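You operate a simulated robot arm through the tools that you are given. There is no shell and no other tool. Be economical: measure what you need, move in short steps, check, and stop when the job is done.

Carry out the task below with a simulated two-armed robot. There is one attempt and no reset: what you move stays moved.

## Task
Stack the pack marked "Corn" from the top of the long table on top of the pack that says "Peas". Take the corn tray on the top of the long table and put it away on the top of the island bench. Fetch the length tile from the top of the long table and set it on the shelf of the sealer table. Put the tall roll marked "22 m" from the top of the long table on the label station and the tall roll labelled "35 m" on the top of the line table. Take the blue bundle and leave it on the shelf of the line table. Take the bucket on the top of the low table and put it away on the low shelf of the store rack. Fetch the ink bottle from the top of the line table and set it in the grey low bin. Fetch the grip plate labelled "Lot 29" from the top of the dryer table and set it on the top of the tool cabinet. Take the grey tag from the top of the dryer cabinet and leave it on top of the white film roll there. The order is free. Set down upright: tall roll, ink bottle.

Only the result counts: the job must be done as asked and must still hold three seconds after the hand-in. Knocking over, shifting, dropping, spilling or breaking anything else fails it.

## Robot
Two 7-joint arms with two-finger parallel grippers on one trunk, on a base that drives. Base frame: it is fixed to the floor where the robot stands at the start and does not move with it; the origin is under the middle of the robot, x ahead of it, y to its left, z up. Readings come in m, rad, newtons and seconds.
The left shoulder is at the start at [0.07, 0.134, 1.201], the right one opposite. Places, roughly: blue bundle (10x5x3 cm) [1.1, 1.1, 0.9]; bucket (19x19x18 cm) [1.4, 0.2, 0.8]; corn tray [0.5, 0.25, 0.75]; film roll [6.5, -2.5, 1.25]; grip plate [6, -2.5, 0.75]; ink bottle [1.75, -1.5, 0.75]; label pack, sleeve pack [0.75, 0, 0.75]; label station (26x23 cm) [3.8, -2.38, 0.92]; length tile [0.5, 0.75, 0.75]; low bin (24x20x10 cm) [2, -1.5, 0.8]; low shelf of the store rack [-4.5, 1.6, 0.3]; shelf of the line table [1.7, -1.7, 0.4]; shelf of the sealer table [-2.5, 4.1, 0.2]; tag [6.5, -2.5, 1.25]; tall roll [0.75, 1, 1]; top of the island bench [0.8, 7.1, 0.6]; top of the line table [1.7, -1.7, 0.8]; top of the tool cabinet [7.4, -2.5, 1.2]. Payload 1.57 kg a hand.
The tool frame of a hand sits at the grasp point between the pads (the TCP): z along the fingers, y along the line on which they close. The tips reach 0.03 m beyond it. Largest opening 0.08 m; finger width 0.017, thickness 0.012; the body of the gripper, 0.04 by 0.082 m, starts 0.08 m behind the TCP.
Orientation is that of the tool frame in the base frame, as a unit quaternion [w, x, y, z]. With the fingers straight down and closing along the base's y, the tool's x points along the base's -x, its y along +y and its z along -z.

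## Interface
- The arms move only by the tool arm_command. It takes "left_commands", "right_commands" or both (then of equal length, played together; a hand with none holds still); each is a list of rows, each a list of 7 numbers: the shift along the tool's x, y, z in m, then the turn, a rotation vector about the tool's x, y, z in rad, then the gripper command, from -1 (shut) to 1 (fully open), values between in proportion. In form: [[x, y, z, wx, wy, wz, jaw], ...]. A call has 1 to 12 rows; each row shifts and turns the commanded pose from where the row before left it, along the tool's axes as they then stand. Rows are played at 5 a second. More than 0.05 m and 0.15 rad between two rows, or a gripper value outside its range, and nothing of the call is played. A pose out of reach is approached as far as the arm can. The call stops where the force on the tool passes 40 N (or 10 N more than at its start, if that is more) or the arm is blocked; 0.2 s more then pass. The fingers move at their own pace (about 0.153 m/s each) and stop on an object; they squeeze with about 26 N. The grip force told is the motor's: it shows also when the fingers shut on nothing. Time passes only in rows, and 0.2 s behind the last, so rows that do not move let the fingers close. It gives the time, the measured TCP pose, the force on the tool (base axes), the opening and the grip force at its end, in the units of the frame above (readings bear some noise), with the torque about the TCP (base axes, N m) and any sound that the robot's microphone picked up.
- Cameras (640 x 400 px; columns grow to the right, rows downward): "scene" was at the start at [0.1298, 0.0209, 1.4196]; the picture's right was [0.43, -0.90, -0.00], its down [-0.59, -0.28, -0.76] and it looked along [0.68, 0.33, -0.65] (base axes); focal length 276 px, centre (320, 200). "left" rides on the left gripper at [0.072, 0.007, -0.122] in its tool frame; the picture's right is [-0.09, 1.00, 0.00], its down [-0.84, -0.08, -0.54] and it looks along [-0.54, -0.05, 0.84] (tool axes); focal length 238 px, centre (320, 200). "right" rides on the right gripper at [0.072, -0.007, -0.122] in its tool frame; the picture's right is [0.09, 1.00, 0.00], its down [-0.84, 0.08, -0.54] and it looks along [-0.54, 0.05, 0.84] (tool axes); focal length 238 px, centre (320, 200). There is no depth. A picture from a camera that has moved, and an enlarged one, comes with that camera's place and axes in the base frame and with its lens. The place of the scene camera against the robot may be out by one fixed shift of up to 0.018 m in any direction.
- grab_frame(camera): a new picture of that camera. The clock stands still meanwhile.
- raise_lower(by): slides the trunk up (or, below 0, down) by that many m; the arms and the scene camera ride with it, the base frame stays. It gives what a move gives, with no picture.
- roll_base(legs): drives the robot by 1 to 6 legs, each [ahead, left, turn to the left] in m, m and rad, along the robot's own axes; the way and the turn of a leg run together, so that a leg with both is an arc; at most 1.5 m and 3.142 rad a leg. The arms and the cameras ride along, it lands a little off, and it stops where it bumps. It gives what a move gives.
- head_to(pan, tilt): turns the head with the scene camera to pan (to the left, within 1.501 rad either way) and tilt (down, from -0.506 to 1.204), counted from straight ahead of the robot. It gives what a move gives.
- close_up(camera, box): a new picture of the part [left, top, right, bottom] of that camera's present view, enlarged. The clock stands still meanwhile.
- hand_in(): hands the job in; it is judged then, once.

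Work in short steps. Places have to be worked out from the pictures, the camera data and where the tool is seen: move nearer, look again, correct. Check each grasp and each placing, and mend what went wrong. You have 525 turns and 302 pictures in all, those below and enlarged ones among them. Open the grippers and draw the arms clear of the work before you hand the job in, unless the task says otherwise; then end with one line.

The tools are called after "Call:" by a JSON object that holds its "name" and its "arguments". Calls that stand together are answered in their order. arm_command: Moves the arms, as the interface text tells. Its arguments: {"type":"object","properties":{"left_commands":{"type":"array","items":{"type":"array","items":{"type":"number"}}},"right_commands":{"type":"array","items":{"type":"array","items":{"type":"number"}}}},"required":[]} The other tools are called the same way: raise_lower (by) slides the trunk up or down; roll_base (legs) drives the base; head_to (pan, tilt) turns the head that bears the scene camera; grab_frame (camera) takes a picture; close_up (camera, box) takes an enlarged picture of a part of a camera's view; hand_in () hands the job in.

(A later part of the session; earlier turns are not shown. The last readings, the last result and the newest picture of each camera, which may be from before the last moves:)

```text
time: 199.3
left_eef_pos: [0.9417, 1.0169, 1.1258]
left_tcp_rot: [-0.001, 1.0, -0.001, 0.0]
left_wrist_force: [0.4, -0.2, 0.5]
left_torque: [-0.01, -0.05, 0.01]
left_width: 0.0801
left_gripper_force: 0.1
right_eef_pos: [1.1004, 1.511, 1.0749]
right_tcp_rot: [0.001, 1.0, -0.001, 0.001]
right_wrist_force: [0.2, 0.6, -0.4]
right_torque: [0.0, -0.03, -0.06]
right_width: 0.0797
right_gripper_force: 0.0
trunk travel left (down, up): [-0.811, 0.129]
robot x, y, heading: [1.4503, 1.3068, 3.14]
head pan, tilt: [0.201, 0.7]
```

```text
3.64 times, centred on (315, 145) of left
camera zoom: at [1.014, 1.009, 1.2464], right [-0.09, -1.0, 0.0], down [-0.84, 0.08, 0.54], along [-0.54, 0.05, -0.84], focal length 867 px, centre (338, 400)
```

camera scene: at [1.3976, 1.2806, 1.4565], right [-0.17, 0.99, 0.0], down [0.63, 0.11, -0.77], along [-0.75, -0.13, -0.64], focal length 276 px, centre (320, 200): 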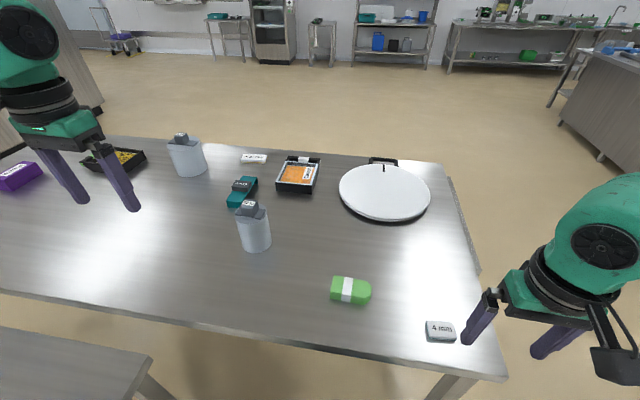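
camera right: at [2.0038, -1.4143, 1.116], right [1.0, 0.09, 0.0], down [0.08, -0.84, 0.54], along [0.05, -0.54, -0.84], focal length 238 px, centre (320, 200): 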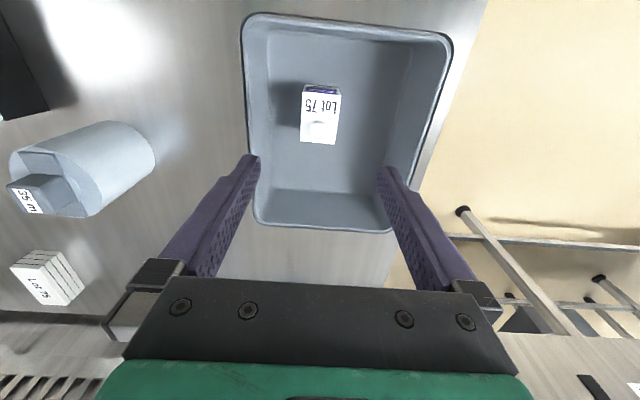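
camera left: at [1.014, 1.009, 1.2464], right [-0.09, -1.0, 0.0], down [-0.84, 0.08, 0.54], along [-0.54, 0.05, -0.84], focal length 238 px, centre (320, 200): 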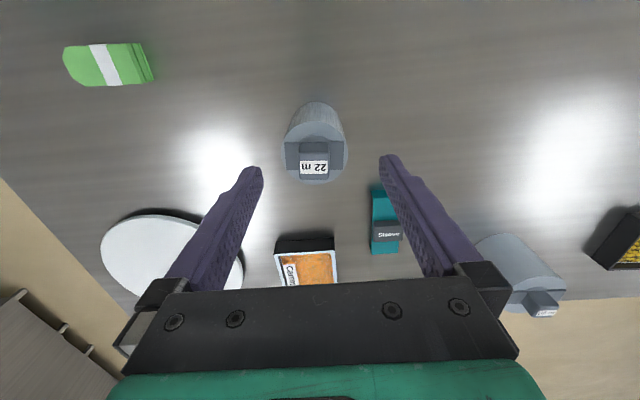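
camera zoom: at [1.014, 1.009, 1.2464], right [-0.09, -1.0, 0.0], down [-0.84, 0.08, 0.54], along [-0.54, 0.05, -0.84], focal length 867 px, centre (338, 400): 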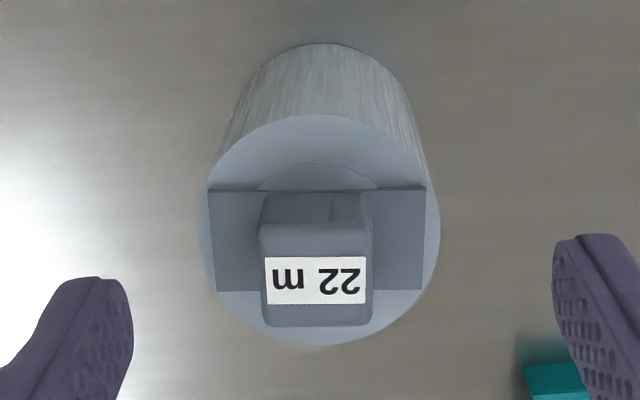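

Block is 3 cm wide across y at (0.909, 1.025). I align, lower to z 1.022 and close.

Call:
{"name": "arm_command", "arguments": {"left_commands": [[-0.033, -0.008, 0.02, 0, 0, 0, 1], [0, 0, 0.04, 0, 0, 0, 1], [0, 0, 0.03, 0, 0, 0, 1], [0, 0, 0.012, 0, 0, 0, 1], [0, 0, 0, 0, 0, 0, 1]]}}

Call:
{"name": "grab_frame", "arguments": {"camera": "left"}}

```text
time: 200.5
left_eef_pos: [0.9111, 1.0234, 1.0225]
left_tcp_rot: [-0.002, 1.0, -0.002, -0.002]
left_wrist_force: [0.3, 0.0, -1.2]
left_torque: [0.01, 0.03, -0.01]
left_width: 0.08
left_gripper_force: 0.1
right_eef_pos: [1.103, 1.5088, 1.0761]
right_tcp_rot: [0.0, 1.0, -0.001, -0.001]
right_wrist_force: [-1.1, 1.2, -1.1]
right_torque: [-0.04, -0.01, -0.01]
right_width: 0.08
right_gripper_force: 0.1
trunk travel left (down, up): [-0.811, 0.129]
robot x, y, heading: [1.4472, 1.3102, 3.138]
head pan, tilt: [0.201, 0.7]
```

```text
217 pictures are left
camera left: at [0.9844, 1.0163, 1.1439], right [-0.1, -1.0, 0.0], down [-0.84, 0.08, 0.54], along [-0.54, 0.05, -0.84], focal length 238 px, centre (320, 200)
```

left: 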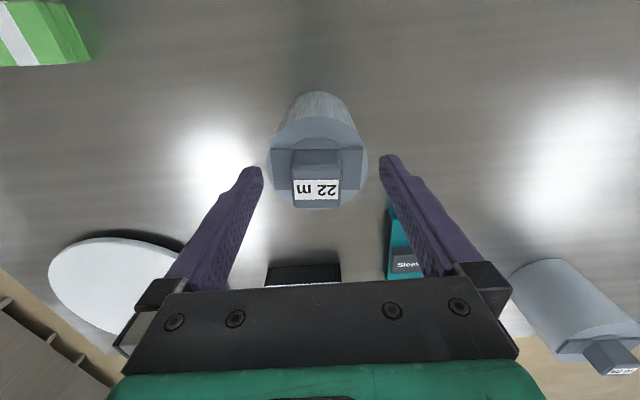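

Centred. Close and lift 15 cm.

Call:
{"name": "arm_command", "arguments": {"left_commands": [[0, 0, 0.004, 0, 0, 0, 1], [0, 0, 0, 0, 0, 0, -1], [0, 0, 0, 0, 0, 0, -1], [0, 0, 0, 0, 0, 0, -1], [0, 0, -0.02, 0, 0, 0, -1], [0, 0, -0.04, 0, 0, 0, -1], [0, 0, -0.04, 0, 0, 0, -1], [0, 0, -0.04, 0, 0, 0, -1], [0, 0, -0.03, 0, 0, 0, -1]]}}

Call:
{"name": "grab_frame", "arguments": {"camera": "left"}}

```text
time: 202.5
left_eef_pos: [0.9112, 1.0233, 1.1868]
left_tcp_rot: [-0.001, 1.0, -0.001, -0.001]
left_wrist_force: [0.8, 0.6, -2.7]
left_torque: [-0.03, -0.05, 0.04]
left_width: 0.0361
left_gripper_force: 26.3
right_eef_pos: [1.1036, 1.509, 1.0759]
right_tcp_rot: [0.001, 1.0, -0.001, -0.001]
right_wrist_force: [-0.3, -1.0, -0.3]
right_torque: [0.04, 0.02, 0.04]
right_width: 0.08
right_gripper_force: 0.1
trunk travel left (down, up): [-0.811, 0.129]
robot x, y, heading: [1.4517, 1.3091, 3.141]
head pan, tilt: [0.201, 0.7]
```

```text
216 pictures are left
camera left: at [0.9841, 1.0152, 1.3094], right [-0.09, -1.0, 0.0], down [-0.84, 0.08, 0.54], along [-0.54, 0.05, -0.84], focal length 238 px, centre (320, 200)
```

left: 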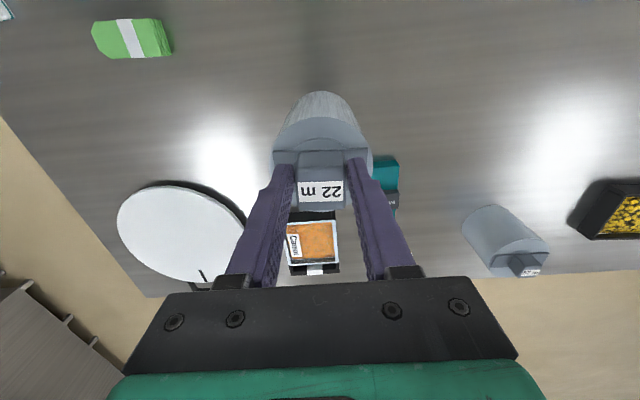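

22 m is held upright. Drive toward the label station: back 1.5, south 2.4, turn to face -y, then 0.85 along +x.

Call:
{"name": "roll_base", "arguments": {"legs": [[-1.5, 0, 0], [0, 1.2, 0], [0, 1.15, 0], [0, 0, 1.571], [0, 0.8, 0]]}}

Call:
{"name": "head_to", "arguments": {"pan": 0.0, "tilt": 0.45}}

Call:
{"name": "grab_frame", "arguments": {"camera": "scene"}}

```text
time: 229.0
left_eef_pos: [3.9847, -1.664, 1.1866]
left_tcp_rot: [0.0, 0.718, 0.696, -0.002]
left_wrist_force: [0.3, 0.1, -2.5]
left_torque: [0.05, 0.01, 0.03]
left_width: 0.0358
left_gripper_force: 25.9
right_eef_pos: [3.5049, -1.4568, 1.0755]
right_tcp_rot: [0.001, 0.718, 0.696, 0.0]
right_wrist_force: [0.5, 0.7, 0.2]
right_torque: [0.01, -0.01, 0.02]
right_width: 0.08
right_gripper_force: 0.1
trunk travel left (down, up): [-0.811, 0.129]
robot x, y, heading: [3.7176, -1.1148, -1.596]
head pan, tilt: [0.201, 0.7]
```

```text
time: 229.8
left_eef_pos: [3.9861, -1.6628, 1.1862]
left_tcp_rot: [-0.001, 0.718, 0.696, -0.002]
left_wrist_force: [-0.4, -0.9, -2.9]
left_torque: [0.01, 0.03, 0.0]
left_width: 0.0357
left_gripper_force: 26.3
right_eef_pos: [3.5061, -1.4559, 1.0774]
right_tcp_rot: [0.0, 0.718, 0.696, 0.001]
right_wrist_force: [0.9, 0.3, 0.6]
right_torque: [0.01, -0.01, 0.01]
right_width: 0.08
right_gripper_force: 0.1
trunk travel left (down, up): [-0.811, 0.129]
robot x, y, heading: [3.7167, -1.1171, -1.603]
head pan, tilt: [0.0, 0.45]
```

```text
215 pictures are left
camera scene: at [3.7137, -1.2746, 1.4785], right [-1.0, 0.03, 0.0], down [0.01, 0.44, -0.9], along [-0.03, -0.9, -0.44], focal length 276 px, centre (320, 200)
```

scene: 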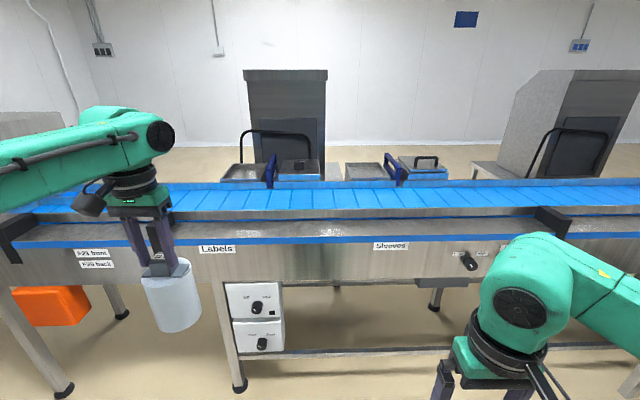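

I enlarge the line to identify the label station.

Call:
{"name": "close_up", "arguments": {"camera": "scene", "box": [170, 130, 470, 300]}}

Call:
{"name": "close_up", "arguments": {"camera": "scene", "box": [60, 180, 300, 290]}}

```text
2.13 times, centred on (320, 215) of scene
camera zoom: at [3.7137, -1.2746, 1.4785], right [-1.0, 0.03, 0.0], down [0.01, 0.44, -0.9], along [-0.03, -0.9, -0.44], focal length 589 px, centre (320, 168)
```

zoom: 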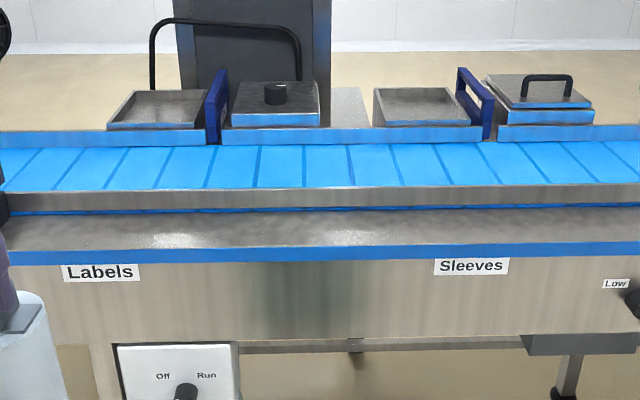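

```text
2.67 times, centred on (180, 235) of scene
camera zoom: at [3.7137, -1.2746, 1.4785], right [-1.0, 0.03, 0.0], down [0.01, 0.44, -0.9], along [-0.03, -0.9, -0.44], focal length 737 px, centre (693, 107)
```

zoom: 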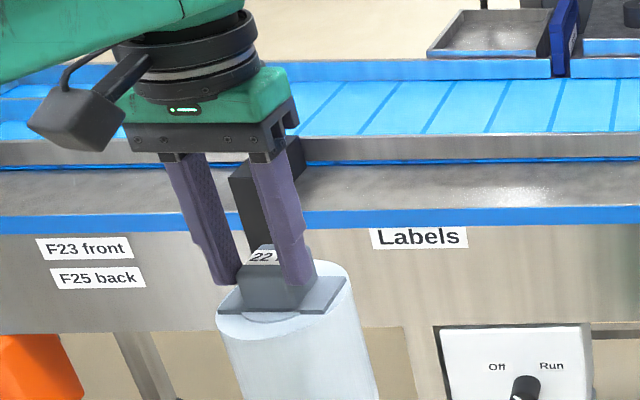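

The station could be the belt section, front ledge, or the platforms behind, so I raise the trunk, move closer and look again for parallax.

Call:
{"name": "raise_lower", "arguments": {"by": 0.12}}

Call:
{"name": "roll_base", "arguments": {"legs": [[0.3, 0, 0.03]]}}

Call:
{"name": "head_to", "arguments": {"pan": 0.0, "tilt": 0.6}}

Call:
{"name": "grab_frame", "arguments": {"camera": "scene"}}

Call:
{"name": "grab_frame", "arguments": {"camera": "right"}}

```text
time: 231.3
left_eef_pos: [3.9862, -1.6621, 1.3058]
left_tcp_rot: [-0.001, 0.718, 0.696, -0.002]
left_wrist_force: [0.3, -0.3, -2.9]
left_torque: [0.03, 0.0, 0.0]
left_width: 0.0355
left_gripper_force: 26.1
right_eef_pos: [3.5056, -1.4559, 1.1961]
right_tcp_rot: [-0.001, 0.718, 0.696, 0.0]
right_wrist_force: [-0.5, -0.2, 0.6]
right_torque: [-0.01, 0.0, 0.01]
right_width: 0.0799
right_gripper_force: 0.0
trunk travel left (down, up): [-0.931, 0.009]
robot x, y, heading: [3.716, -1.1157, -1.596]
head pan, tilt: [0.0, 0.45]
```

```text
time: 233.3
left_eef_pos: [3.9997, -1.9521, 1.3084]
left_tcp_rot: [-0.001, 0.707, 0.707, -0.003]
left_wrist_force: [0.0, 0.7, -2.6]
left_torque: [0.02, 0.01, 0.0]
left_width: 0.0354
left_gripper_force: 26.2
right_eef_pos: [3.5122, -1.7604, 1.1973]
right_tcp_rot: [0.001, 0.707, 0.708, -0.001]
right_wrist_force: [0.3, 0.8, 0.1]
right_torque: [-0.02, -0.02, -0.01]
right_width: 0.0801
right_gripper_force: 0.0
trunk travel left (down, up): [-0.931, 0.009]
robot x, y, heading: [3.7109, -1.4168, -1.571]
head pan, tilt: [0.0, 0.45]
```

```text
time: 234.0
left_eef_pos: [3.9994, -1.9544, 1.307]
left_tcp_rot: [0.0, 0.707, 0.707, -0.002]
left_wrist_force: [-0.3, 0.4, -2.0]
left_torque: [0.05, -0.03, -0.03]
left_width: 0.0356
left_gripper_force: 25.8
right_eef_pos: [3.5116, -1.7637, 1.1969]
right_tcp_rot: [0.001, 0.707, 0.708, -0.001]
right_wrist_force: [0.4, 0.8, -0.6]
right_torque: [-0.01, -0.01, -0.01]
right_width: 0.08
right_gripper_force: 0.0
trunk travel left (down, up): [-0.931, 0.009]
robot x, y, heading: [3.7108, -1.4188, -1.569]
head pan, tilt: [0.0, 0.6]
```

```text
212 pictures are left
camera scene: at [3.7135, -1.5708, 1.5852], right [-1.0, 0.0, 0.0], down [0.0, 0.56, -0.83], along [0.0, -0.83, -0.56], focal length 276 px, centre (320, 200)
```

scene: 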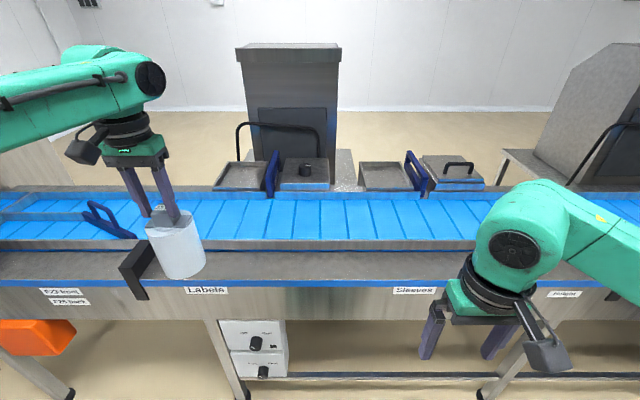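

```text
211 pictures are left
camera right: at [3.5059, -1.6902, 1.3168], right [1.0, 0.09, 0.0], down [0.08, -0.84, 0.54], along [0.05, -0.54, -0.84], focal length 238 px, centre (320, 200)
```

right: 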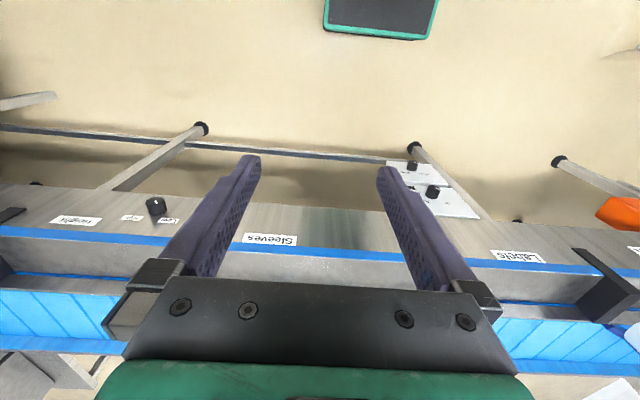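

Triangulation puts the belt at y ≈ -2.29…-2.53, z ≈ 0.92 — matching the given station centre (3.8, -2.38). I extend the right hand over it to look for a marked zone.

Call:
{"name": "roll_base", "arguments": {"legs": [[0.15, 0, 0]]}}

Call:
{"name": "arm_command", "arguments": {"right_commands": [[-0.035, 0.035, 0, 0, 0, 0, 1], [-0.035, 0.035, 0, 0, 0, 0, 1], [-0.035, 0.035, 0, 0, 0, 0, 1], [-0.035, 0.035, 0, 0, 0, 0, 1], [-0.035, 0.035, 0, 0, 0, 0, 1]]}}

Call:
{"name": "grab_frame", "arguments": {"camera": "right"}}

Call:
{"name": "grab_frame", "arguments": {"camera": "scene"}}

```text
time: 235.4
left_eef_pos: [4.0006, -2.0994, 1.3097]
left_tcp_rot: [0.0, 0.706, 0.708, -0.003]
left_wrist_force: [-0.2, 0.8, -2.1]
left_torque: [0.02, 0.0, 0.0]
left_width: 0.0354
left_gripper_force: 25.8
right_eef_pos: [3.5128, -1.9104, 1.1968]
right_tcp_rot: [0.001, 0.706, 0.708, -0.002]
right_wrist_force: [-1.0, -0.3, 0.6]
right_torque: [0.0, 0.01, 0.01]
right_width: 0.08
right_gripper_force: 0.2
trunk travel left (down, up): [-0.931, 0.009]
robot x, y, heading: [3.7108, -1.5692, -1.571]
head pan, tilt: [0.0, 0.6]
```

```text
time: 236.6
left_eef_pos: [4.0046, -2.1056, 1.306]
left_tcp_rot: [-0.002, 0.706, 0.708, -0.002]
left_wrist_force: [-0.6, -0.4, -3.4]
left_torque: [0.02, 0.02, 0.04]
left_width: 0.0356
left_gripper_force: 26.2
right_eef_pos: [3.6933, -2.0906, 1.197]
right_tcp_rot: [-0.001, 0.705, 0.709, -0.002]
right_wrist_force: [1.2, -0.3, 0.7]
right_torque: [0.02, 0.0, 0.04]
right_width: 0.0798
right_gripper_force: 0.1
trunk travel left (down, up): [-0.931, 0.009]
robot x, y, heading: [3.7092, -1.5675, -1.567]
head pan, tilt: [0.0, 0.6]
```

```text
210 pictures are left
camera right: at [3.6876, -2.0185, 1.3177], right [1.0, 0.1, 0.0], down [0.08, -0.84, 0.54], along [0.05, -0.54, -0.84], focal length 238 px, centre (320, 200)
```

right: 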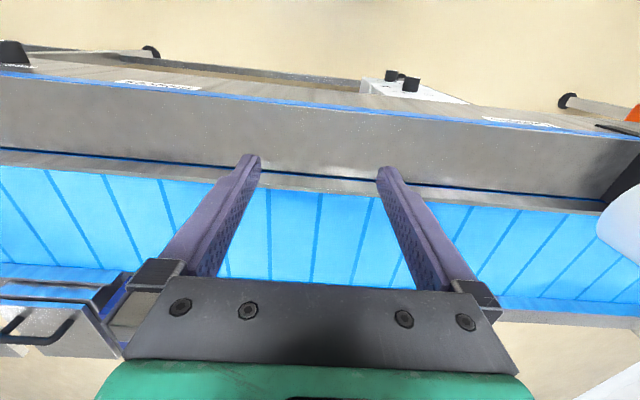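

```text
209 pictures are left
camera scene: at [3.7185, -1.7228, 1.5848], right [-1.0, 0.0, 0.0], down [0.0, 0.57, -0.82], along [0.0, -0.82, -0.57], focal length 276 px, centre (320, 200)
```

scene: 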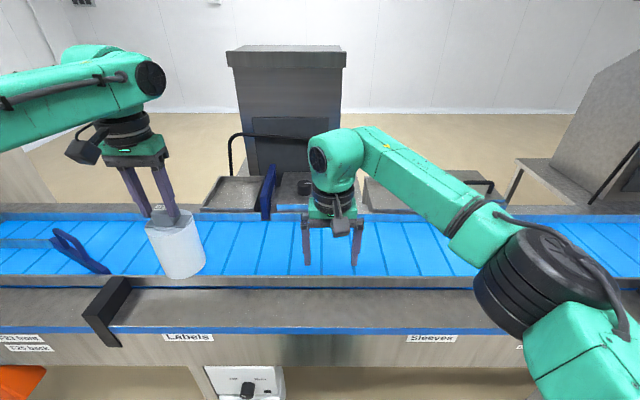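

The belt runs y -2.24…-2.515, so its centre is exactly y = -2.38: the station is the belt section at x ≈ 3.8. I retract the right hand and drive to put the roll above (3.8, -2.38).

Call:
{"name": "arm_command", "arguments": {"right_commands": [[0.035, -0.035, 0, 0, 0, 0, 1], [0.035, -0.035, 0, 0, 0, 0, 1], [0.035, -0.035, 0, 0, 0, 0, 1], [0.035, -0.035, 0, 0, 0, 0, 1], [0.035, -0.035, 0, 0, 0, 0, 1]]}}

Call:
{"name": "roll_base", "arguments": {"legs": [[0.25, -0.2, 0]]}}

Call:
{"name": "grab_frame", "arguments": {"camera": "scene"}}

```text
time: 237.8
left_eef_pos: [3.9975, -2.1002, 1.308]
left_tcp_rot: [0.001, 0.706, 0.708, -0.001]
left_wrist_force: [0.3, 0.4, -3.1]
left_torque: [-0.02, 0.04, 0.0]
left_width: 0.0357
left_gripper_force: 25.8
right_eef_pos: [3.5119, -1.909, 1.1935]
right_tcp_rot: [0.001, 0.705, 0.709, -0.001]
right_wrist_force: [-0.3, 1.1, -0.1]
right_torque: [-0.01, 0.0, 0.02]
right_width: 0.0799
right_gripper_force: 0.1
trunk travel left (down, up): [-0.931, 0.009]
robot x, y, heading: [3.7096, -1.5688, -1.57]
head pan, tilt: [0.0, 0.6]
```

```text
time: 239.9
left_eef_pos: [3.8002, -2.3546, 1.3075]
left_tcp_rot: [-0.001, 0.706, 0.708, -0.003]
left_wrist_force: [0.0, 0.6, -3.2]
left_torque: [0.01, 0.0, 0.02]
left_width: 0.0356
left_gripper_force: 25.8
right_eef_pos: [3.3148, -2.1625, 1.1927]
right_tcp_rot: [0.001, 0.706, 0.708, -0.002]
right_wrist_force: [0.7, 0.3, -0.3]
right_torque: [-0.03, 0.04, 0.0]
right_width: 0.0801
right_gripper_force: 0.0
trunk travel left (down, up): [-0.931, 0.009]
robot x, y, heading: [3.5045, -1.8197, -1.567]
head pan, tilt: [0.0, 0.6]
```

```text
208 pictures are left
camera scene: at [3.514, -1.9712, 1.5853], right [-1.0, 0.0, 0.0], down [0.0, 0.56, -0.83], along [0.0, -0.83, -0.56], focal length 276 px, centre (320, 200)
```

scene: 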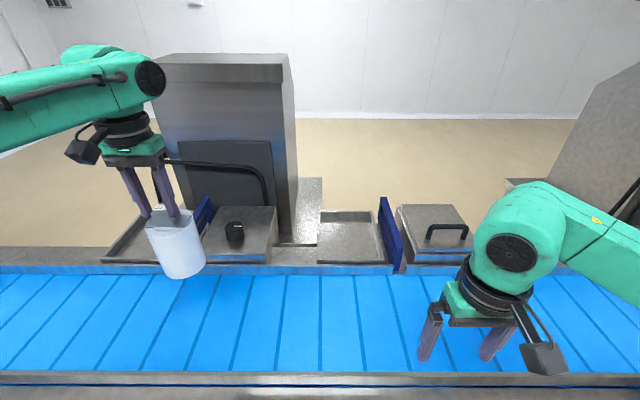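

Hand is at (3.80, -2.355). I move 2 cm further in and lower to just above the belt.

Call:
{"name": "arm_command", "arguments": {"left_commands": [[-0.022, 0, 0.03, 0, 0, 0, -1], [0, 0, 0.04, 0, 0, 0, -1], [0, 0, 0.04, 0, 0, 0, -1], [0, 0, 0.04, 0, 0, 0, -1], [0, 0, 0.04, 0, 0, 0, -1]]}}

Call:
{"name": "grab_frame", "arguments": {"camera": "scene"}}

```text
time: 241.1
left_eef_pos: [3.7986, -2.3797, 1.1195]
left_tcp_rot: [0.0, 0.707, 0.707, -0.003]
left_wrist_force: [1.0, 0.6, -3.4]
left_torque: [0.03, 0.0, 0.01]
left_width: 0.0357
left_gripper_force: 26.1
right_eef_pos: [3.3135, -2.1658, 1.1932]
right_tcp_rot: [0.001, 0.706, 0.708, 0.0]
right_wrist_force: [0.2, 0.5, -0.3]
right_torque: [-0.02, -0.01, 0.03]
right_width: 0.0799
right_gripper_force: 0.0
trunk travel left (down, up): [-0.931, 0.009]
robot x, y, heading: [3.5055, -1.8196, -1.567]
head pan, tilt: [0.0, 0.6]
```

```text
207 pictures are left
camera scene: at [3.5121, -1.9757, 1.5849], right [-1.0, 0.0, 0.0], down [0.0, 0.57, -0.82], along [0.0, -0.82, -0.57], focal length 276 px, centre (320, 200)
```

scene: 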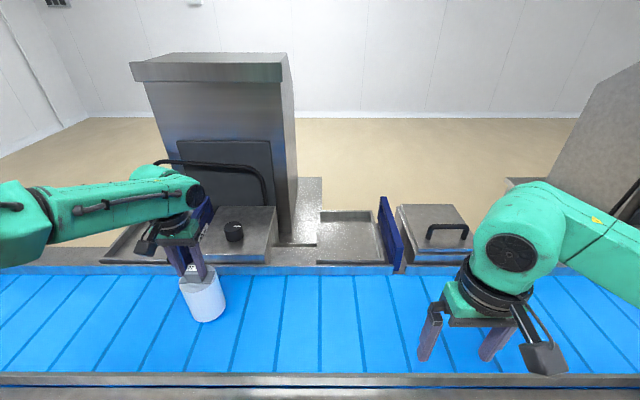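

Hovering over the belt's middle. Lower until contact.

Call:
{"name": "arm_command", "arguments": {"left_commands": [[0, 0, 0.015, 0, 0, 0, -1], [0, 0, 0.006, 0, 0, 0, -1], [0, 0, 0.004, 0, 0, 0, -1], [0, 0, 0.004, 0, 0, 0, -1], [0, 0, 0.003, 0, 0, 0, -1], [0, 0, 0.003, 0, 0, 0, -1]]}}

```text
time: 242.5
left_eef_pos: [3.798, -2.3644, 1.0913]
left_tcp_rot: [0.003, 0.706, 0.708, -0.004]
left_wrist_force: [2.5, -9.0, 23.2]
left_torque: [-0.34, -0.17, -0.02]
left_width: 0.0356
left_gripper_force: 26.1
left hand out of reach, approached as far as the arm can: row 1, 3, 5
right_eef_pos: [3.3112, -2.1629, 1.1927]
right_tcp_rot: [0.001, 0.706, 0.708, -0.001]
right_wrist_force: [-0.4, -0.5, -0.3]
right_torque: [-0.01, 0.0, 0.01]
right_width: 0.0801
right_gripper_force: 0.1
trunk travel left (down, up): [-0.931, 0.009]
robot x, y, heading: [3.5074, -1.8196, -1.566]
head pan, tilt: [0.0, 0.6]
```

Contact (belt z ≈ 0.925). Relieve, open, rise and check.

Call:
{"name": "arm_command", "arguments": {"left_commands": [[0, 0, -0.003, 0, 0, 0, -1], [0, 0, 0, 0, 0, 0, 1], [0, 0, 0, 0, 0, 0, 1], [0, 0, -0.03, 0, 0, 0, 1], [0, 0, -0.04, 0, 0, 0, 1], [0, 0, -0.04, 0, 0, 0, 1], [0, 0, -0.04, 0, 0, 0, 1]]}}

Call:
{"name": "grab_frame", "arguments": {"camera": "scene"}}

Call:
{"name": "grab_frame", "arguments": {"camera": "left"}}

```text
time: 244.1
left_eef_pos: [3.801, -2.3643, 1.2436]
left_tcp_rot: [0.0, 0.707, 0.708, -0.002]
left_wrist_force: [1.4, -0.4, 0.5]
left_torque: [-0.01, 0.01, 0.01]
left_width: 0.0802
left_gripper_force: 0.1
right_eef_pos: [3.312, -2.164, 1.1931]
right_tcp_rot: [0.0, 0.706, 0.708, -0.001]
right_wrist_force: [0.0, -0.4, 0.7]
right_torque: [-0.03, 0.0, 0.02]
right_width: 0.0799
right_gripper_force: 0.2
trunk travel left (down, up): [-0.931, 0.009]
robot x, y, heading: [3.5116, -1.8236, -1.568]
head pan, tilt: [0.0, 0.6]
```

```text
206 pictures are left
camera scene: at [3.5108, -1.9729, 1.5851], right [-1.0, 0.0, 0.0], down [0.0, 0.56, -0.83], along [0.0, -0.83, -0.56], focal length 276 px, centre (320, 200)
```

scene: 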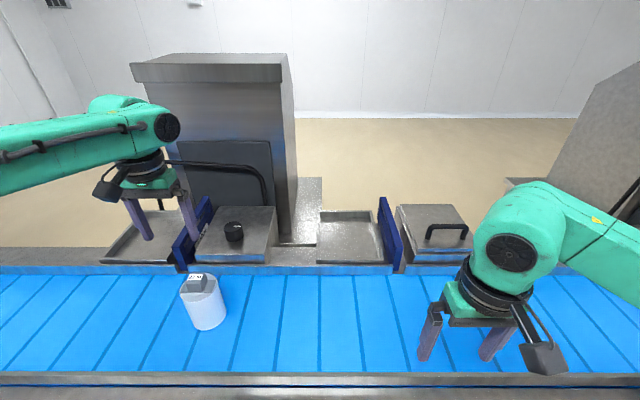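

```text
205 pictures are left
camera left: at [3.8081, -2.2923, 1.3647], right [1.0, -0.09, 0.0], down [-0.07, -0.84, 0.54], along [-0.05, -0.54, -0.84], focal length 238 px, centre (320, 200)
```

left: 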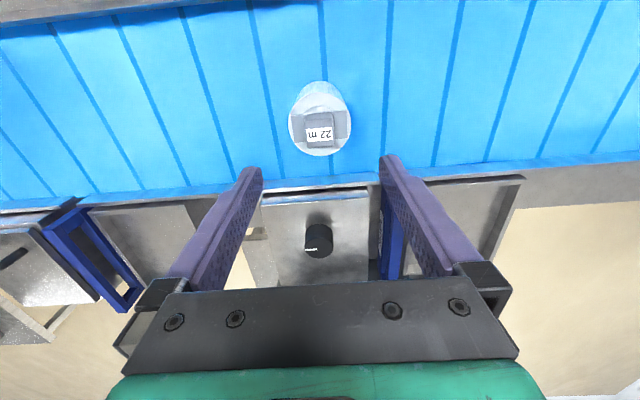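

22 m stands on the belt station. I back off to y ≈ -1.2 and look toward +x for the dryer area and the column.

Call:
{"name": "roll_base", "arguments": {"legs": [[-0.7, 0, 0]]}}

Call:
{"name": "head_to", "arguments": {"pan": 1.3, "tilt": 0.25}}

Call:
{"name": "grab_frame", "arguments": {"camera": "scene"}}

```text
time: 248.0
left_eef_pos: [3.7988, -1.6651, 1.2413]
left_tcp_rot: [0.0, 0.705, 0.709, -0.002]
left_wrist_force: [0.0, -0.1, -0.1]
left_torque: [0.01, 0.0, 0.03]
left_width: 0.0801
left_gripper_force: 0.1
right_eef_pos: [3.3109, -1.4664, 1.1911]
right_tcp_rot: [-0.001, 0.705, 0.709, 0.0]
right_wrist_force: [-0.8, 0.3, 0.1]
right_torque: [0.02, 0.01, 0.02]
right_width: 0.0798
right_gripper_force: 0.0
trunk travel left (down, up): [-0.931, 0.009]
robot x, y, heading: [3.5078, -1.1176, -1.563]
head pan, tilt: [0.0, 0.6]
```

```text
time: 249.4
left_eef_pos: [3.799, -1.6624, 1.2435]
left_tcp_rot: [-0.001, 0.705, 0.709, -0.002]
left_wrist_force: [0.0, 0.2, -0.3]
left_torque: [-0.04, -0.01, 0.05]
left_width: 0.0799
left_gripper_force: 0.1
right_eef_pos: [3.3099, -1.4635, 1.1914]
right_tcp_rot: [0.001, 0.705, 0.71, -0.001]
right_wrist_force: [-1.4, -0.2, 0.5]
right_torque: [-0.02, -0.01, -0.02]
right_width: 0.0799
right_gripper_force: 0.0
trunk travel left (down, up): [-0.931, 0.009]
robot x, y, heading: [3.503, -1.1176, -1.563]
head pan, tilt: [1.3, 0.25]
```

```text
204 pictures are left
camera scene: at [3.598, -1.2085, 1.6173], right [-0.26, -0.97, 0.0], down [-0.24, 0.06, -0.97], along [0.94, -0.25, -0.25], focal length 276 px, centre (320, 200)
```

scene: 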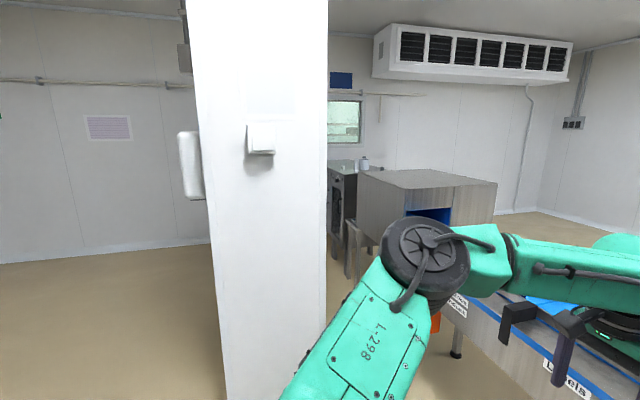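

The column stands around x 4.9–5.4, y -1.0…-1.6, so I pass north of it: back to y ≈ -0.25, turn to face +x, drive to x ≈ 6.2, then look right.

Call:
{"name": "roll_base", "arguments": {"legs": [[-0.87, 0, 0], [0, 0, 1.563], [1.4, 0, 0], [1.3, 0, 0]]}}

Call:
{"name": "head_to", "arguments": {"pan": -1.3, "tilt": 0.3}}

Call:
{"name": "grab_frame", "arguments": {"camera": "scene"}}

Call:
{"name": "head_to", "arguments": {"pan": -0.6, "tilt": 0.3}}

Call:
{"name": "grab_frame", "arguments": {"camera": "scene"}}

```text
time: 270.4
left_eef_pos: [6.7346, -0.08, 1.2425]
left_tcp_rot: [0.002, 0.029, 1.0, -0.002]
left_wrist_force: [-0.3, -0.3, 0.2]
left_torque: [-0.03, 0.02, -0.02]
left_width: 0.08
left_gripper_force: 0.0
right_eef_pos: [6.505, -0.5544, 1.1929]
right_tcp_rot: [0.001, 0.027, 1.0, -0.001]
right_wrist_force: [-0.9, 1.0, 0.9]
right_torque: [0.01, 0.01, -0.01]
right_width: 0.0801
right_gripper_force: 0.1
trunk travel left (down, up): [-0.931, 0.009]
robot x, y, heading: [6.1687, -0.3396, -0.055]
head pan, tilt: [1.3, 0.25]
```

```text
time: 272.8
left_eef_pos: [6.735, -0.0802, 1.2422]
left_tcp_rot: [0.001, 0.028, 1.0, -0.002]
left_wrist_force: [0.5, -0.1, 0.5]
left_torque: [0.01, 0.0, 0.0]
left_width: 0.0801
left_gripper_force: 0.1
right_eef_pos: [6.5066, -0.5554, 1.1916]
right_tcp_rot: [0.001, 0.027, 1.0, 0.0]
right_wrist_force: [-0.1, -0.3, 0.2]
right_torque: [-0.03, -0.02, 0.03]
right_width: 0.0803
right_gripper_force: 0.0
trunk travel left (down, up): [-0.931, 0.009]
robot x, y, heading: [6.1694, -0.3382, -0.056]
head pan, tilt: [-1.3, 0.3]
```

```text
203 pictures are left
camera scene: at [6.2462, -0.4497, 1.6126], right [-0.98, -0.21, 0.0], down [-0.06, 0.29, -0.96], along [0.2, -0.93, -0.3], focal length 276 px, centre (320, 200)
```

scene: 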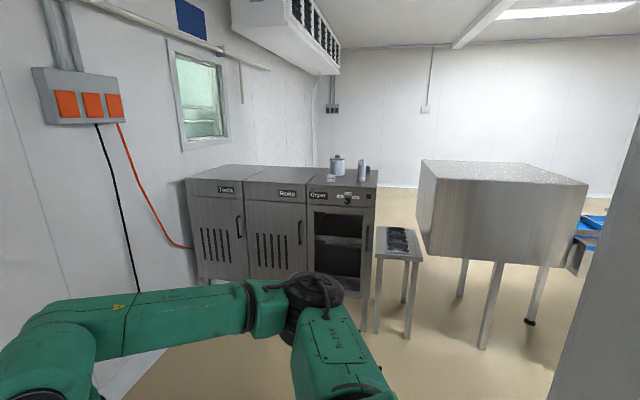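

```text
time: 273.9
left_eef_pos: [6.7348, -0.0804, 1.2417]
left_tcp_rot: [0.001, 0.029, 1.0, -0.001]
left_wrist_force: [0.1, 0.8, -0.2]
left_torque: [0.04, -0.02, 0.06]
left_width: 0.0797
left_gripper_force: 0.0
right_eef_pos: [6.505, -0.5555, 1.1927]
right_tcp_rot: [0.001, 0.027, 1.0, 0.0]
right_wrist_force: [-0.5, 0.2, -0.6]
right_torque: [-0.01, -0.02, -0.03]
right_width: 0.0804
right_gripper_force: 0.0
trunk travel left (down, up): [-0.931, 0.009]
robot x, y, heading: [6.1726, -0.34, -0.056]
head pan, tilt: [-0.6, 0.3]
```

```text
202 pictures are left
camera scene: at [6.3, -0.4155, 1.6126], right [-0.61, -0.79, 0.0], down [-0.23, 0.18, -0.96], along [0.76, -0.58, -0.3], focal length 276 px, centre (320, 200)
```

scene: 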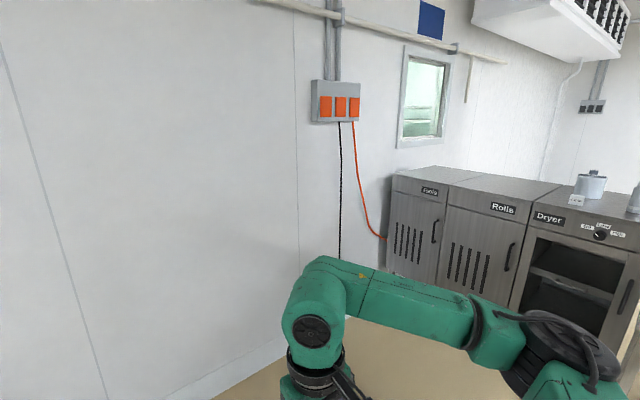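

Along +x: dryer table with plates (x≈6), Dryer cabinet (6.5), Rolls (6.95), Tools (7.4). I turn to face -y and move up to y ≈ -1.35 at x ≈ 6.35.

Call:
{"name": "roll_base", "arguments": {"legs": [[0, 0, -1.516], [0, 0.15, 0], [0.95, 0, 0]]}}

Call:
{"name": "head_to", "arguments": {"pan": 0, "tilt": 0.5}}

Call:
{"name": "grab_frame", "arguments": {"camera": "scene"}}

```text
time: 283.5
left_eef_pos: [6.5826, -1.8527, 1.2437]
left_tcp_rot: [0.0, 0.717, 0.697, -0.002]
left_wrist_force: [0.1, -0.1, -0.6]
left_torque: [0.0, 0.0, -0.04]
left_width: 0.08
left_gripper_force: 0.0
right_eef_pos: [6.1001, -1.6389, 1.1917]
right_tcp_rot: [0.001, 0.716, 0.698, -0.001]
right_wrist_force: [0.1, -0.2, 0.1]
right_torque: [0.01, -0.01, 0.0]
right_width: 0.0801
right_gripper_force: 0.1
trunk travel left (down, up): [-0.931, 0.009]
robot x, y, heading: [6.3028, -1.3018, -1.592]
head pan, tilt: [-0.6, 0.3]
```

```text
time: 284.5
left_eef_pos: [6.5816, -1.8534, 1.2423]
left_tcp_rot: [-0.001, 0.717, 0.697, -0.002]
left_wrist_force: [0.5, -0.5, 0.6]
left_torque: [0.01, 0.01, 0.0]
left_width: 0.0799
left_gripper_force: 0.0
right_eef_pos: [6.1009, -1.6396, 1.1926]
right_tcp_rot: [0.0, 0.717, 0.697, 0.0]
right_wrist_force: [-0.2, -1.4, 1.0]
right_torque: [0.01, 0.0, -0.01]
right_width: 0.0799
right_gripper_force: 0.1
trunk travel left (down, up): [-0.931, 0.009]
robot x, y, heading: [6.3032, -1.3024, -1.6]
head pan, tilt: [0.0, 0.499]
```

```text
201 pictures are left
camera scene: at [6.3055, -1.4567, 1.5942], right [-1.0, 0.03, 0.0], down [0.01, 0.48, -0.88], along [-0.02, -0.88, -0.48], focal length 276 px, centre (320, 200)
```

scene: 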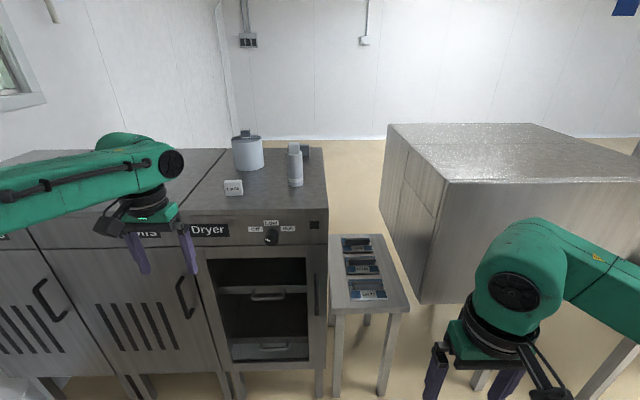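

I enlarge the dryer top and the table with grip plates.

Call:
{"name": "close_up", "arguments": {"camera": "scene", "box": [190, 110, 350, 240]}}

Call:
{"name": "close_up", "arguments": {"camera": "scene", "box": [310, 220, 430, 320]}}

```text
3.08 times, centred on (270, 175) of scene
camera zoom: at [6.3055, -1.4567, 1.5942], right [-1.0, 0.03, 0.0], down [0.01, 0.48, -0.88], along [-0.02, -0.88, -0.48], focal length 850 px, centre (474, 277)
```

zoom: 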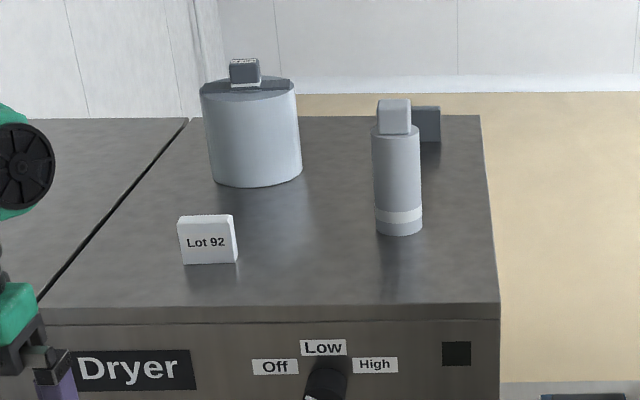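

```text
4.00 times, centred on (370, 270) of scene
camera zoom: at [6.3055, -1.4567, 1.5942], right [-1.0, 0.03, 0.0], down [0.01, 0.48, -0.88], along [-0.02, -0.88, -0.48], focal length 1105 px, centre (120, -80)
```

zoom: 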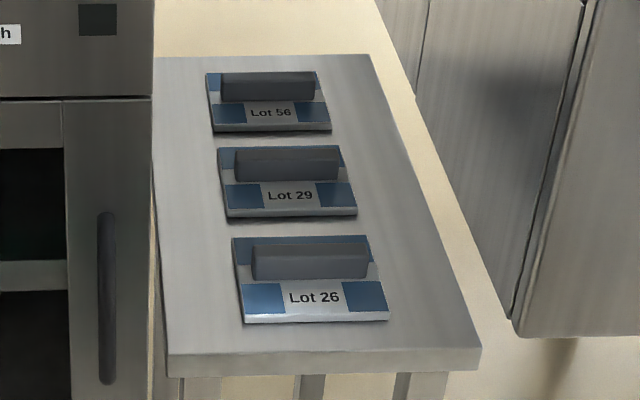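

On the dryer: a big grey-blue roll with a block, a whiter tube roll with a block, a white "Lot 92" tag and something dark grey behind the tube. I raise both hands and move closer to see.

Call:
{"name": "arm_command", "arguments": {"left_commands": [[0.03, 0, -0.04, 0, 0, 0, 1], [0.03, 0, -0.04, 0, 0, 0, 1], [0.03, 0, -0.04, 0, 0, 0, 1], [0, 0, -0.04, 0, 0, 0, 1], [0, 0, -0.04, 0, 0, 0, 1]], "right_commands": [[0, 0, -0.045, 0, 0, 0, 1], [0, 0, -0.045, 0, 0, 0, 1], [0, 0, -0.045, 0, 0, 0, 1], [0, 0, -0.045, 0, 0, 0, 1], [0, 0, -0.03, 0, 0, 0, 1]]}}

Call:
{"name": "roll_base", "arguments": {"legs": [[0.3, 0, 0.025]]}}

Call:
{"name": "grab_frame", "arguments": {"camera": "left"}}

Call:
{"name": "grab_frame", "arguments": {"camera": "scene"}}

```text
time: 285.7
left_eef_pos: [6.5864, -1.7638, 1.4418]
left_tcp_rot: [0.0, 0.717, 0.697, -0.001]
left_wrist_force: [-1.1, -0.5, -0.4]
left_torque: [-0.01, 0.0, 0.01]
left_width: 0.0799
left_gripper_force: 0.0
right_eef_pos: [6.1009, -1.6381, 1.4026]
right_tcp_rot: [0.0, 0.716, 0.698, 0.0]
right_wrist_force: [-1.0, 0.0, -0.5]
right_torque: [-0.06, 0.01, -0.01]
right_width: 0.08
right_gripper_force: 0.0
trunk travel left (down, up): [-0.931, 0.009]
robot x, y, heading: [6.3066, -1.2968, -1.599]
head pan, tilt: [0.0, 0.499]
```

```text
time: 287.8
left_eef_pos: [6.5917, -2.06, 1.4412]
left_tcp_rot: [0.0, 0.709, 0.705, -0.003]
left_wrist_force: [1.1, 0.6, -0.2]
left_torque: [-0.03, -0.01, 0.02]
left_width: 0.0797
left_gripper_force: 0.1
right_eef_pos: [6.1031, -1.9423, 1.4041]
right_tcp_rot: [0.001, 0.709, 0.705, -0.002]
right_wrist_force: [0.0, 0.0, 0.7]
right_torque: [0.0, -0.01, -0.03]
right_width: 0.0801
right_gripper_force: 0.1
trunk travel left (down, up): [-0.931, 0.009]
robot x, y, heading: [6.3022, -1.6032, -1.577]
head pan, tilt: [0.0, 0.499]
```

```text
198 pictures are left
camera left: at [6.5999, -1.9864, 1.5629], right [1.0, -0.1, 0.0], down [-0.08, -0.83, 0.55], along [-0.06, -0.54, -0.84], focal length 238 px, centre (320, 200)
```

left: 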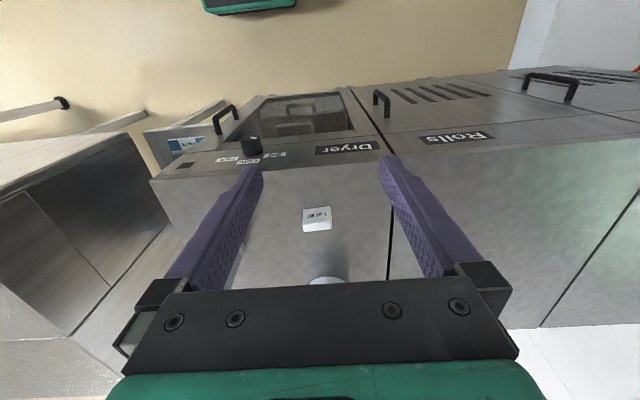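

```text
197 pictures are left
camera scene: at [6.3038, -1.7569, 1.5946], right [-1.0, 0.01, 0.0], down [0.0, 0.48, -0.88], along [0.0, -0.88, -0.48], focal length 276 px, centre (320, 200)
```

scene: 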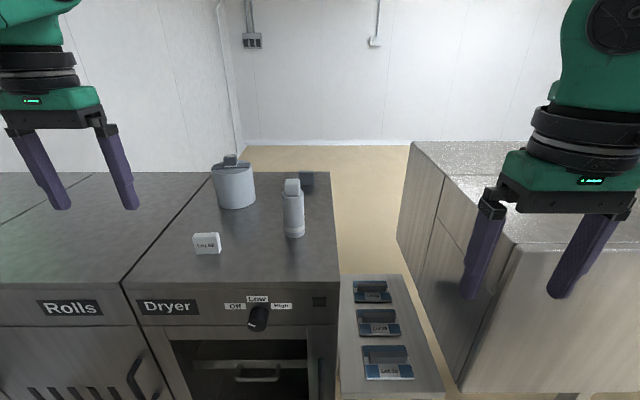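

Call:
{"name": "close_up", "arguments": {"camera": "scene", "box": [180, 140, 340, 260]}}

```text
3.33 times, centred on (260, 200) of scene
camera zoom: at [6.3038, -1.7569, 1.5946], right [-1.0, 0.01, 0.0], down [0.0, 0.48, -0.88], along [0.0, -0.88, -0.48], focal length 921 px, centre (520, 200)
```

zoom: 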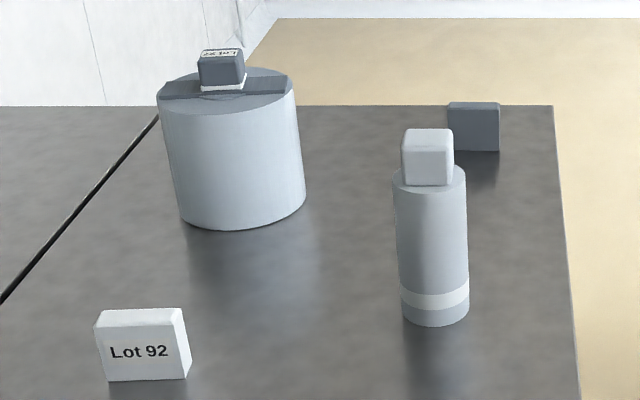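

Call:
{"name": "close_up", "arguments": {"camera": "scene", "box": [205, 145, 265, 215]}}

Call:
{"name": "close_up", "arguments": {"camera": "scene", "box": [270, 160, 330, 245]}}

```text
5.71 times, centred on (235, 180) of scene
camera zoom: at [6.3038, -1.7569, 1.5946], right [-1.0, 0.01, 0.0], down [0.0, 0.48, -0.88], along [0.0, -0.88, -0.48], focal length 1579 px, centre (806, 314)
```

zoom: 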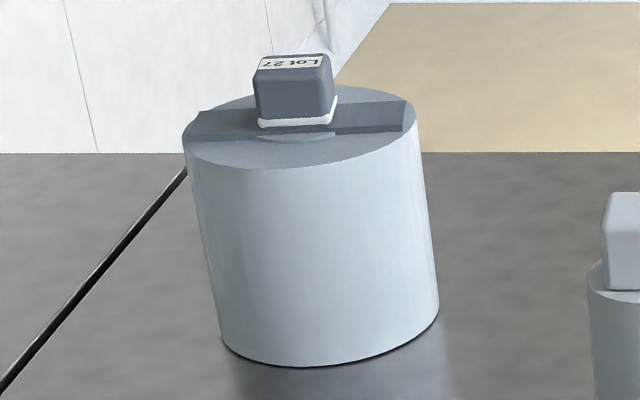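

```text
4.71 times, centred on (300, 202) of scene
camera zoom: at [6.3038, -1.7569, 1.5946], right [-1.0, 0.01, 0.0], down [0.0, 0.48, -0.88], along [0.0, -0.88, -0.48], focal length 1300 px, centre (414, 188)
```

zoom: 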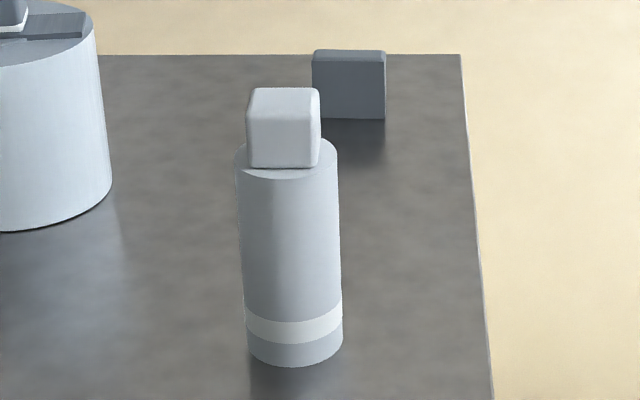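

Two candidates for "white film roll", so I go closer and view them from above with the wrist cameras.

Call:
{"name": "roll_base", "arguments": {"legs": [[0.2, 0, 0.006]]}}

Call:
{"name": "grab_frame", "arguments": {"camera": "left"}}

Call:
{"name": "head_to", "arguments": {"pan": 0.15, "tilt": 0.75}}

Call:
{"name": "grab_frame", "arguments": {"camera": "scene"}}

```text
time: 289.4
left_eef_pos: [6.5932, -2.2591, 1.4418]
left_tcp_rot: [0.001, 0.707, 0.707, -0.004]
left_wrist_force: [0.2, -0.2, 1.1]
left_torque: [-0.05, 0.03, 0.0]
left_width: 0.0799
left_gripper_force: 0.0
right_eef_pos: [6.1058, -2.1447, 1.4052]
right_tcp_rot: [0.002, 0.707, 0.707, -0.002]
right_wrist_force: [-1.0, 0.1, 0.0]
right_torque: [-0.03, -0.01, -0.01]
right_width: 0.0801
right_gripper_force: 0.1
trunk travel left (down, up): [-0.931, 0.009]
robot x, y, heading: [6.3044, -1.8078, -1.574]
head pan, tilt: [0.0, 0.499]
```

```text
193 pictures are left
camera left: at [6.6008, -2.1854, 1.5635], right [1.0, -0.09, 0.0], down [-0.08, -0.83, 0.55], along [-0.05, -0.55, -0.84], focal length 238 px, centre (320, 200)
```

left: 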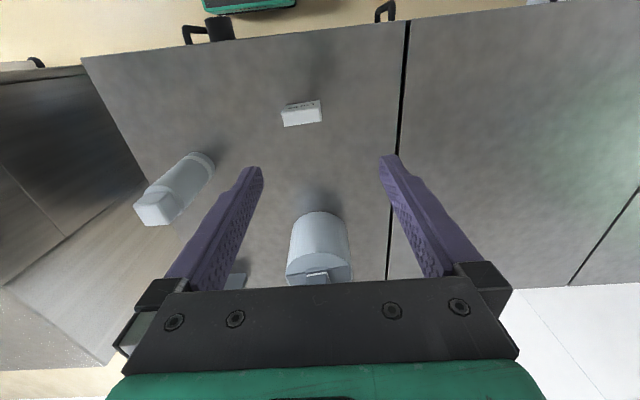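

```text
time: 290.2
left_eef_pos: [6.5935, -2.2621, 1.4405]
left_tcp_rot: [0.0, 0.708, 0.706, -0.003]
left_wrist_force: [0.4, -0.4, -0.3]
left_torque: [0.0, -0.01, -0.02]
left_width: 0.0798
left_gripper_force: 0.1
right_eef_pos: [6.1044, -2.1482, 1.4038]
right_tcp_rot: [0.0, 0.708, 0.706, -0.001]
right_wrist_force: [1.3, -0.4, 0.1]
right_torque: [0.0, -0.02, -0.01]
right_width: 0.0801
right_gripper_force: 0.0
trunk travel left (down, up): [-0.931, 0.009]
robot x, y, heading: [6.3004, -1.8105, -1.572]
head pan, tilt: [0.15, 0.75]
```

```text
192 pictures are left
camera scene: at [6.3162, -1.9528, 1.5724], right [-0.99, -0.15, 0.0], down [-0.1, 0.67, -0.73], along [0.11, -0.72, -0.68], focal length 276 px, centre (320, 200)
```

scene: 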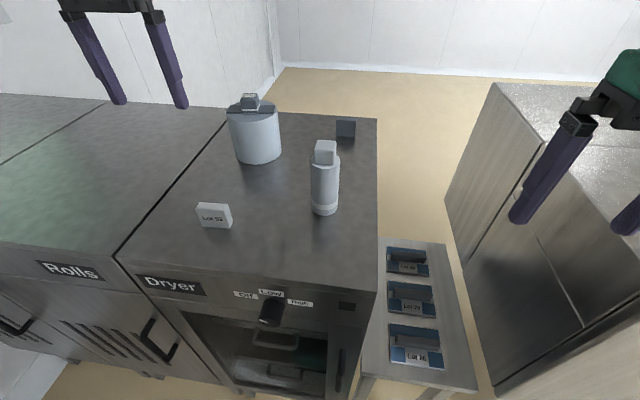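

Call:
{"name": "close_up", "arguments": {"camera": "scene", "box": [190, 80, 370, 220]}}

Call:
{"name": "close_up", "arguments": {"camera": "scene", "box": [225, 85, 290, 130]}}

```text
2.86 times, centred on (280, 150) of scene
camera zoom: at [6.3162, -1.9528, 1.5724], right [-0.99, -0.15, 0.0], down [-0.1, 0.67, -0.73], along [0.11, -0.72, -0.68], focal length 789 px, centre (434, 343)
```

zoom: 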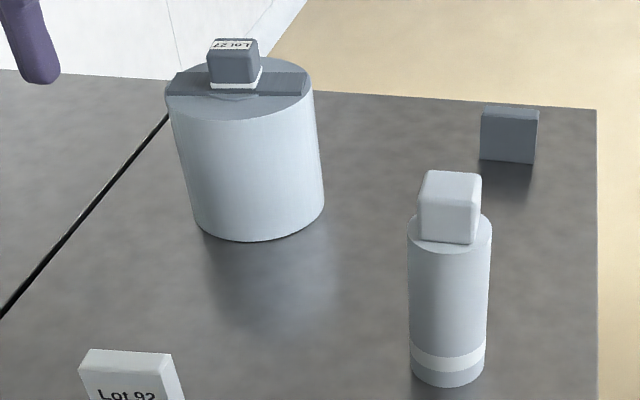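

```text
8.89 times, centred on (258, 108) of scene
camera zoom: at [6.3162, -1.9528, 1.5724], right [-0.99, -0.15, 0.0], down [-0.1, 0.67, -0.73], along [0.11, -0.72, -0.68], focal length 2456 px, centre (876, 1022)
```

zoom: 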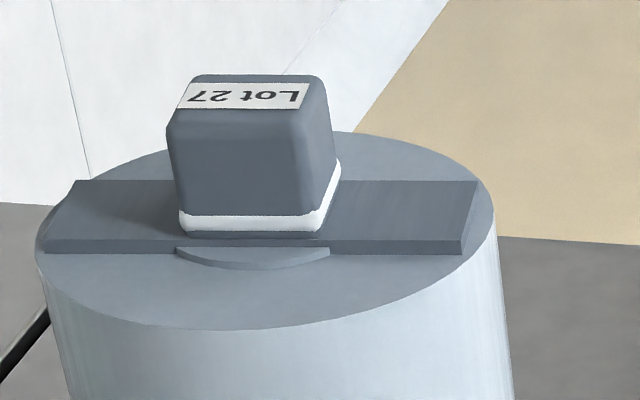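

The big roll's block reads "Lot 27" with a white strip; the narrow tube has a white band. To tell them apart I turn the left wrist 90° to look along -x at the tube and grey tag.

Call:
{"name": "arm_command", "arguments": {"left_commands": [[0.0, 0, 0, 0, 0, 0.143, 1], [0, 0, 0, 0, 0, 0.143, 1], [0, 0, 0, 0, 0, 0.143, 1], [0, 0, 0, 0, 0, 0.143, 1], [0, 0, 0, 0, 0, 0.143, 1], [0, 0, 0, 0, 0, 0.143, 1], [0, 0, 0, 0, 0, 0.143, 1], [0, 0, 0, 0, 0, 0.143, 1], [0, 0, 0, 0, 0, 0.143, 1], [0, 0, 0, 0, 0, 0.143, 1], [0, 0, 0, 0, 0, 0.14, 1], [0, 0, 0, 0, 0, 0, 1]]}}

Call:
{"name": "grab_frame", "arguments": {"camera": "left"}}

```text
time: 292.8
left_eef_pos: [6.5935, -2.2632, 1.4401]
left_tcp_rot: [0.003, 1.0, -0.002, -0.001]
left_wrist_force: [0.1, -0.7, 0.3]
left_torque: [0.01, -0.01, -0.03]
left_width: 0.08
left_gripper_force: 0.1
right_eef_pos: [6.1054, -2.1496, 1.403]
right_tcp_rot: [0.0, 0.707, 0.708, -0.001]
right_wrist_force: [-0.4, -0.1, 0.2]
right_torque: [0.02, -0.03, 0.01]
right_width: 0.0798
right_gripper_force: 0.0
trunk travel left (down, up): [-0.931, 0.009]
robot x, y, heading: [6.2993, -1.8031, -1.568]
head pan, tilt: [0.15, 0.75]
```

```text
189 pictures are left
camera left: at [6.6667, -2.2692, 1.5615], right [-0.09, -1.0, 0.0], down [-0.83, 0.08, 0.54], along [-0.54, 0.05, -0.84], focal length 238 px, centre (320, 200)
```

left: 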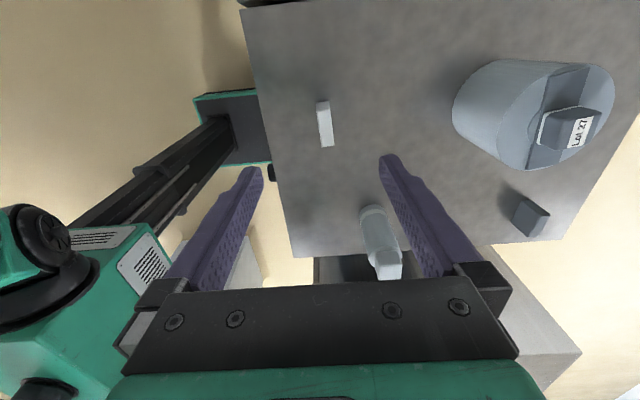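

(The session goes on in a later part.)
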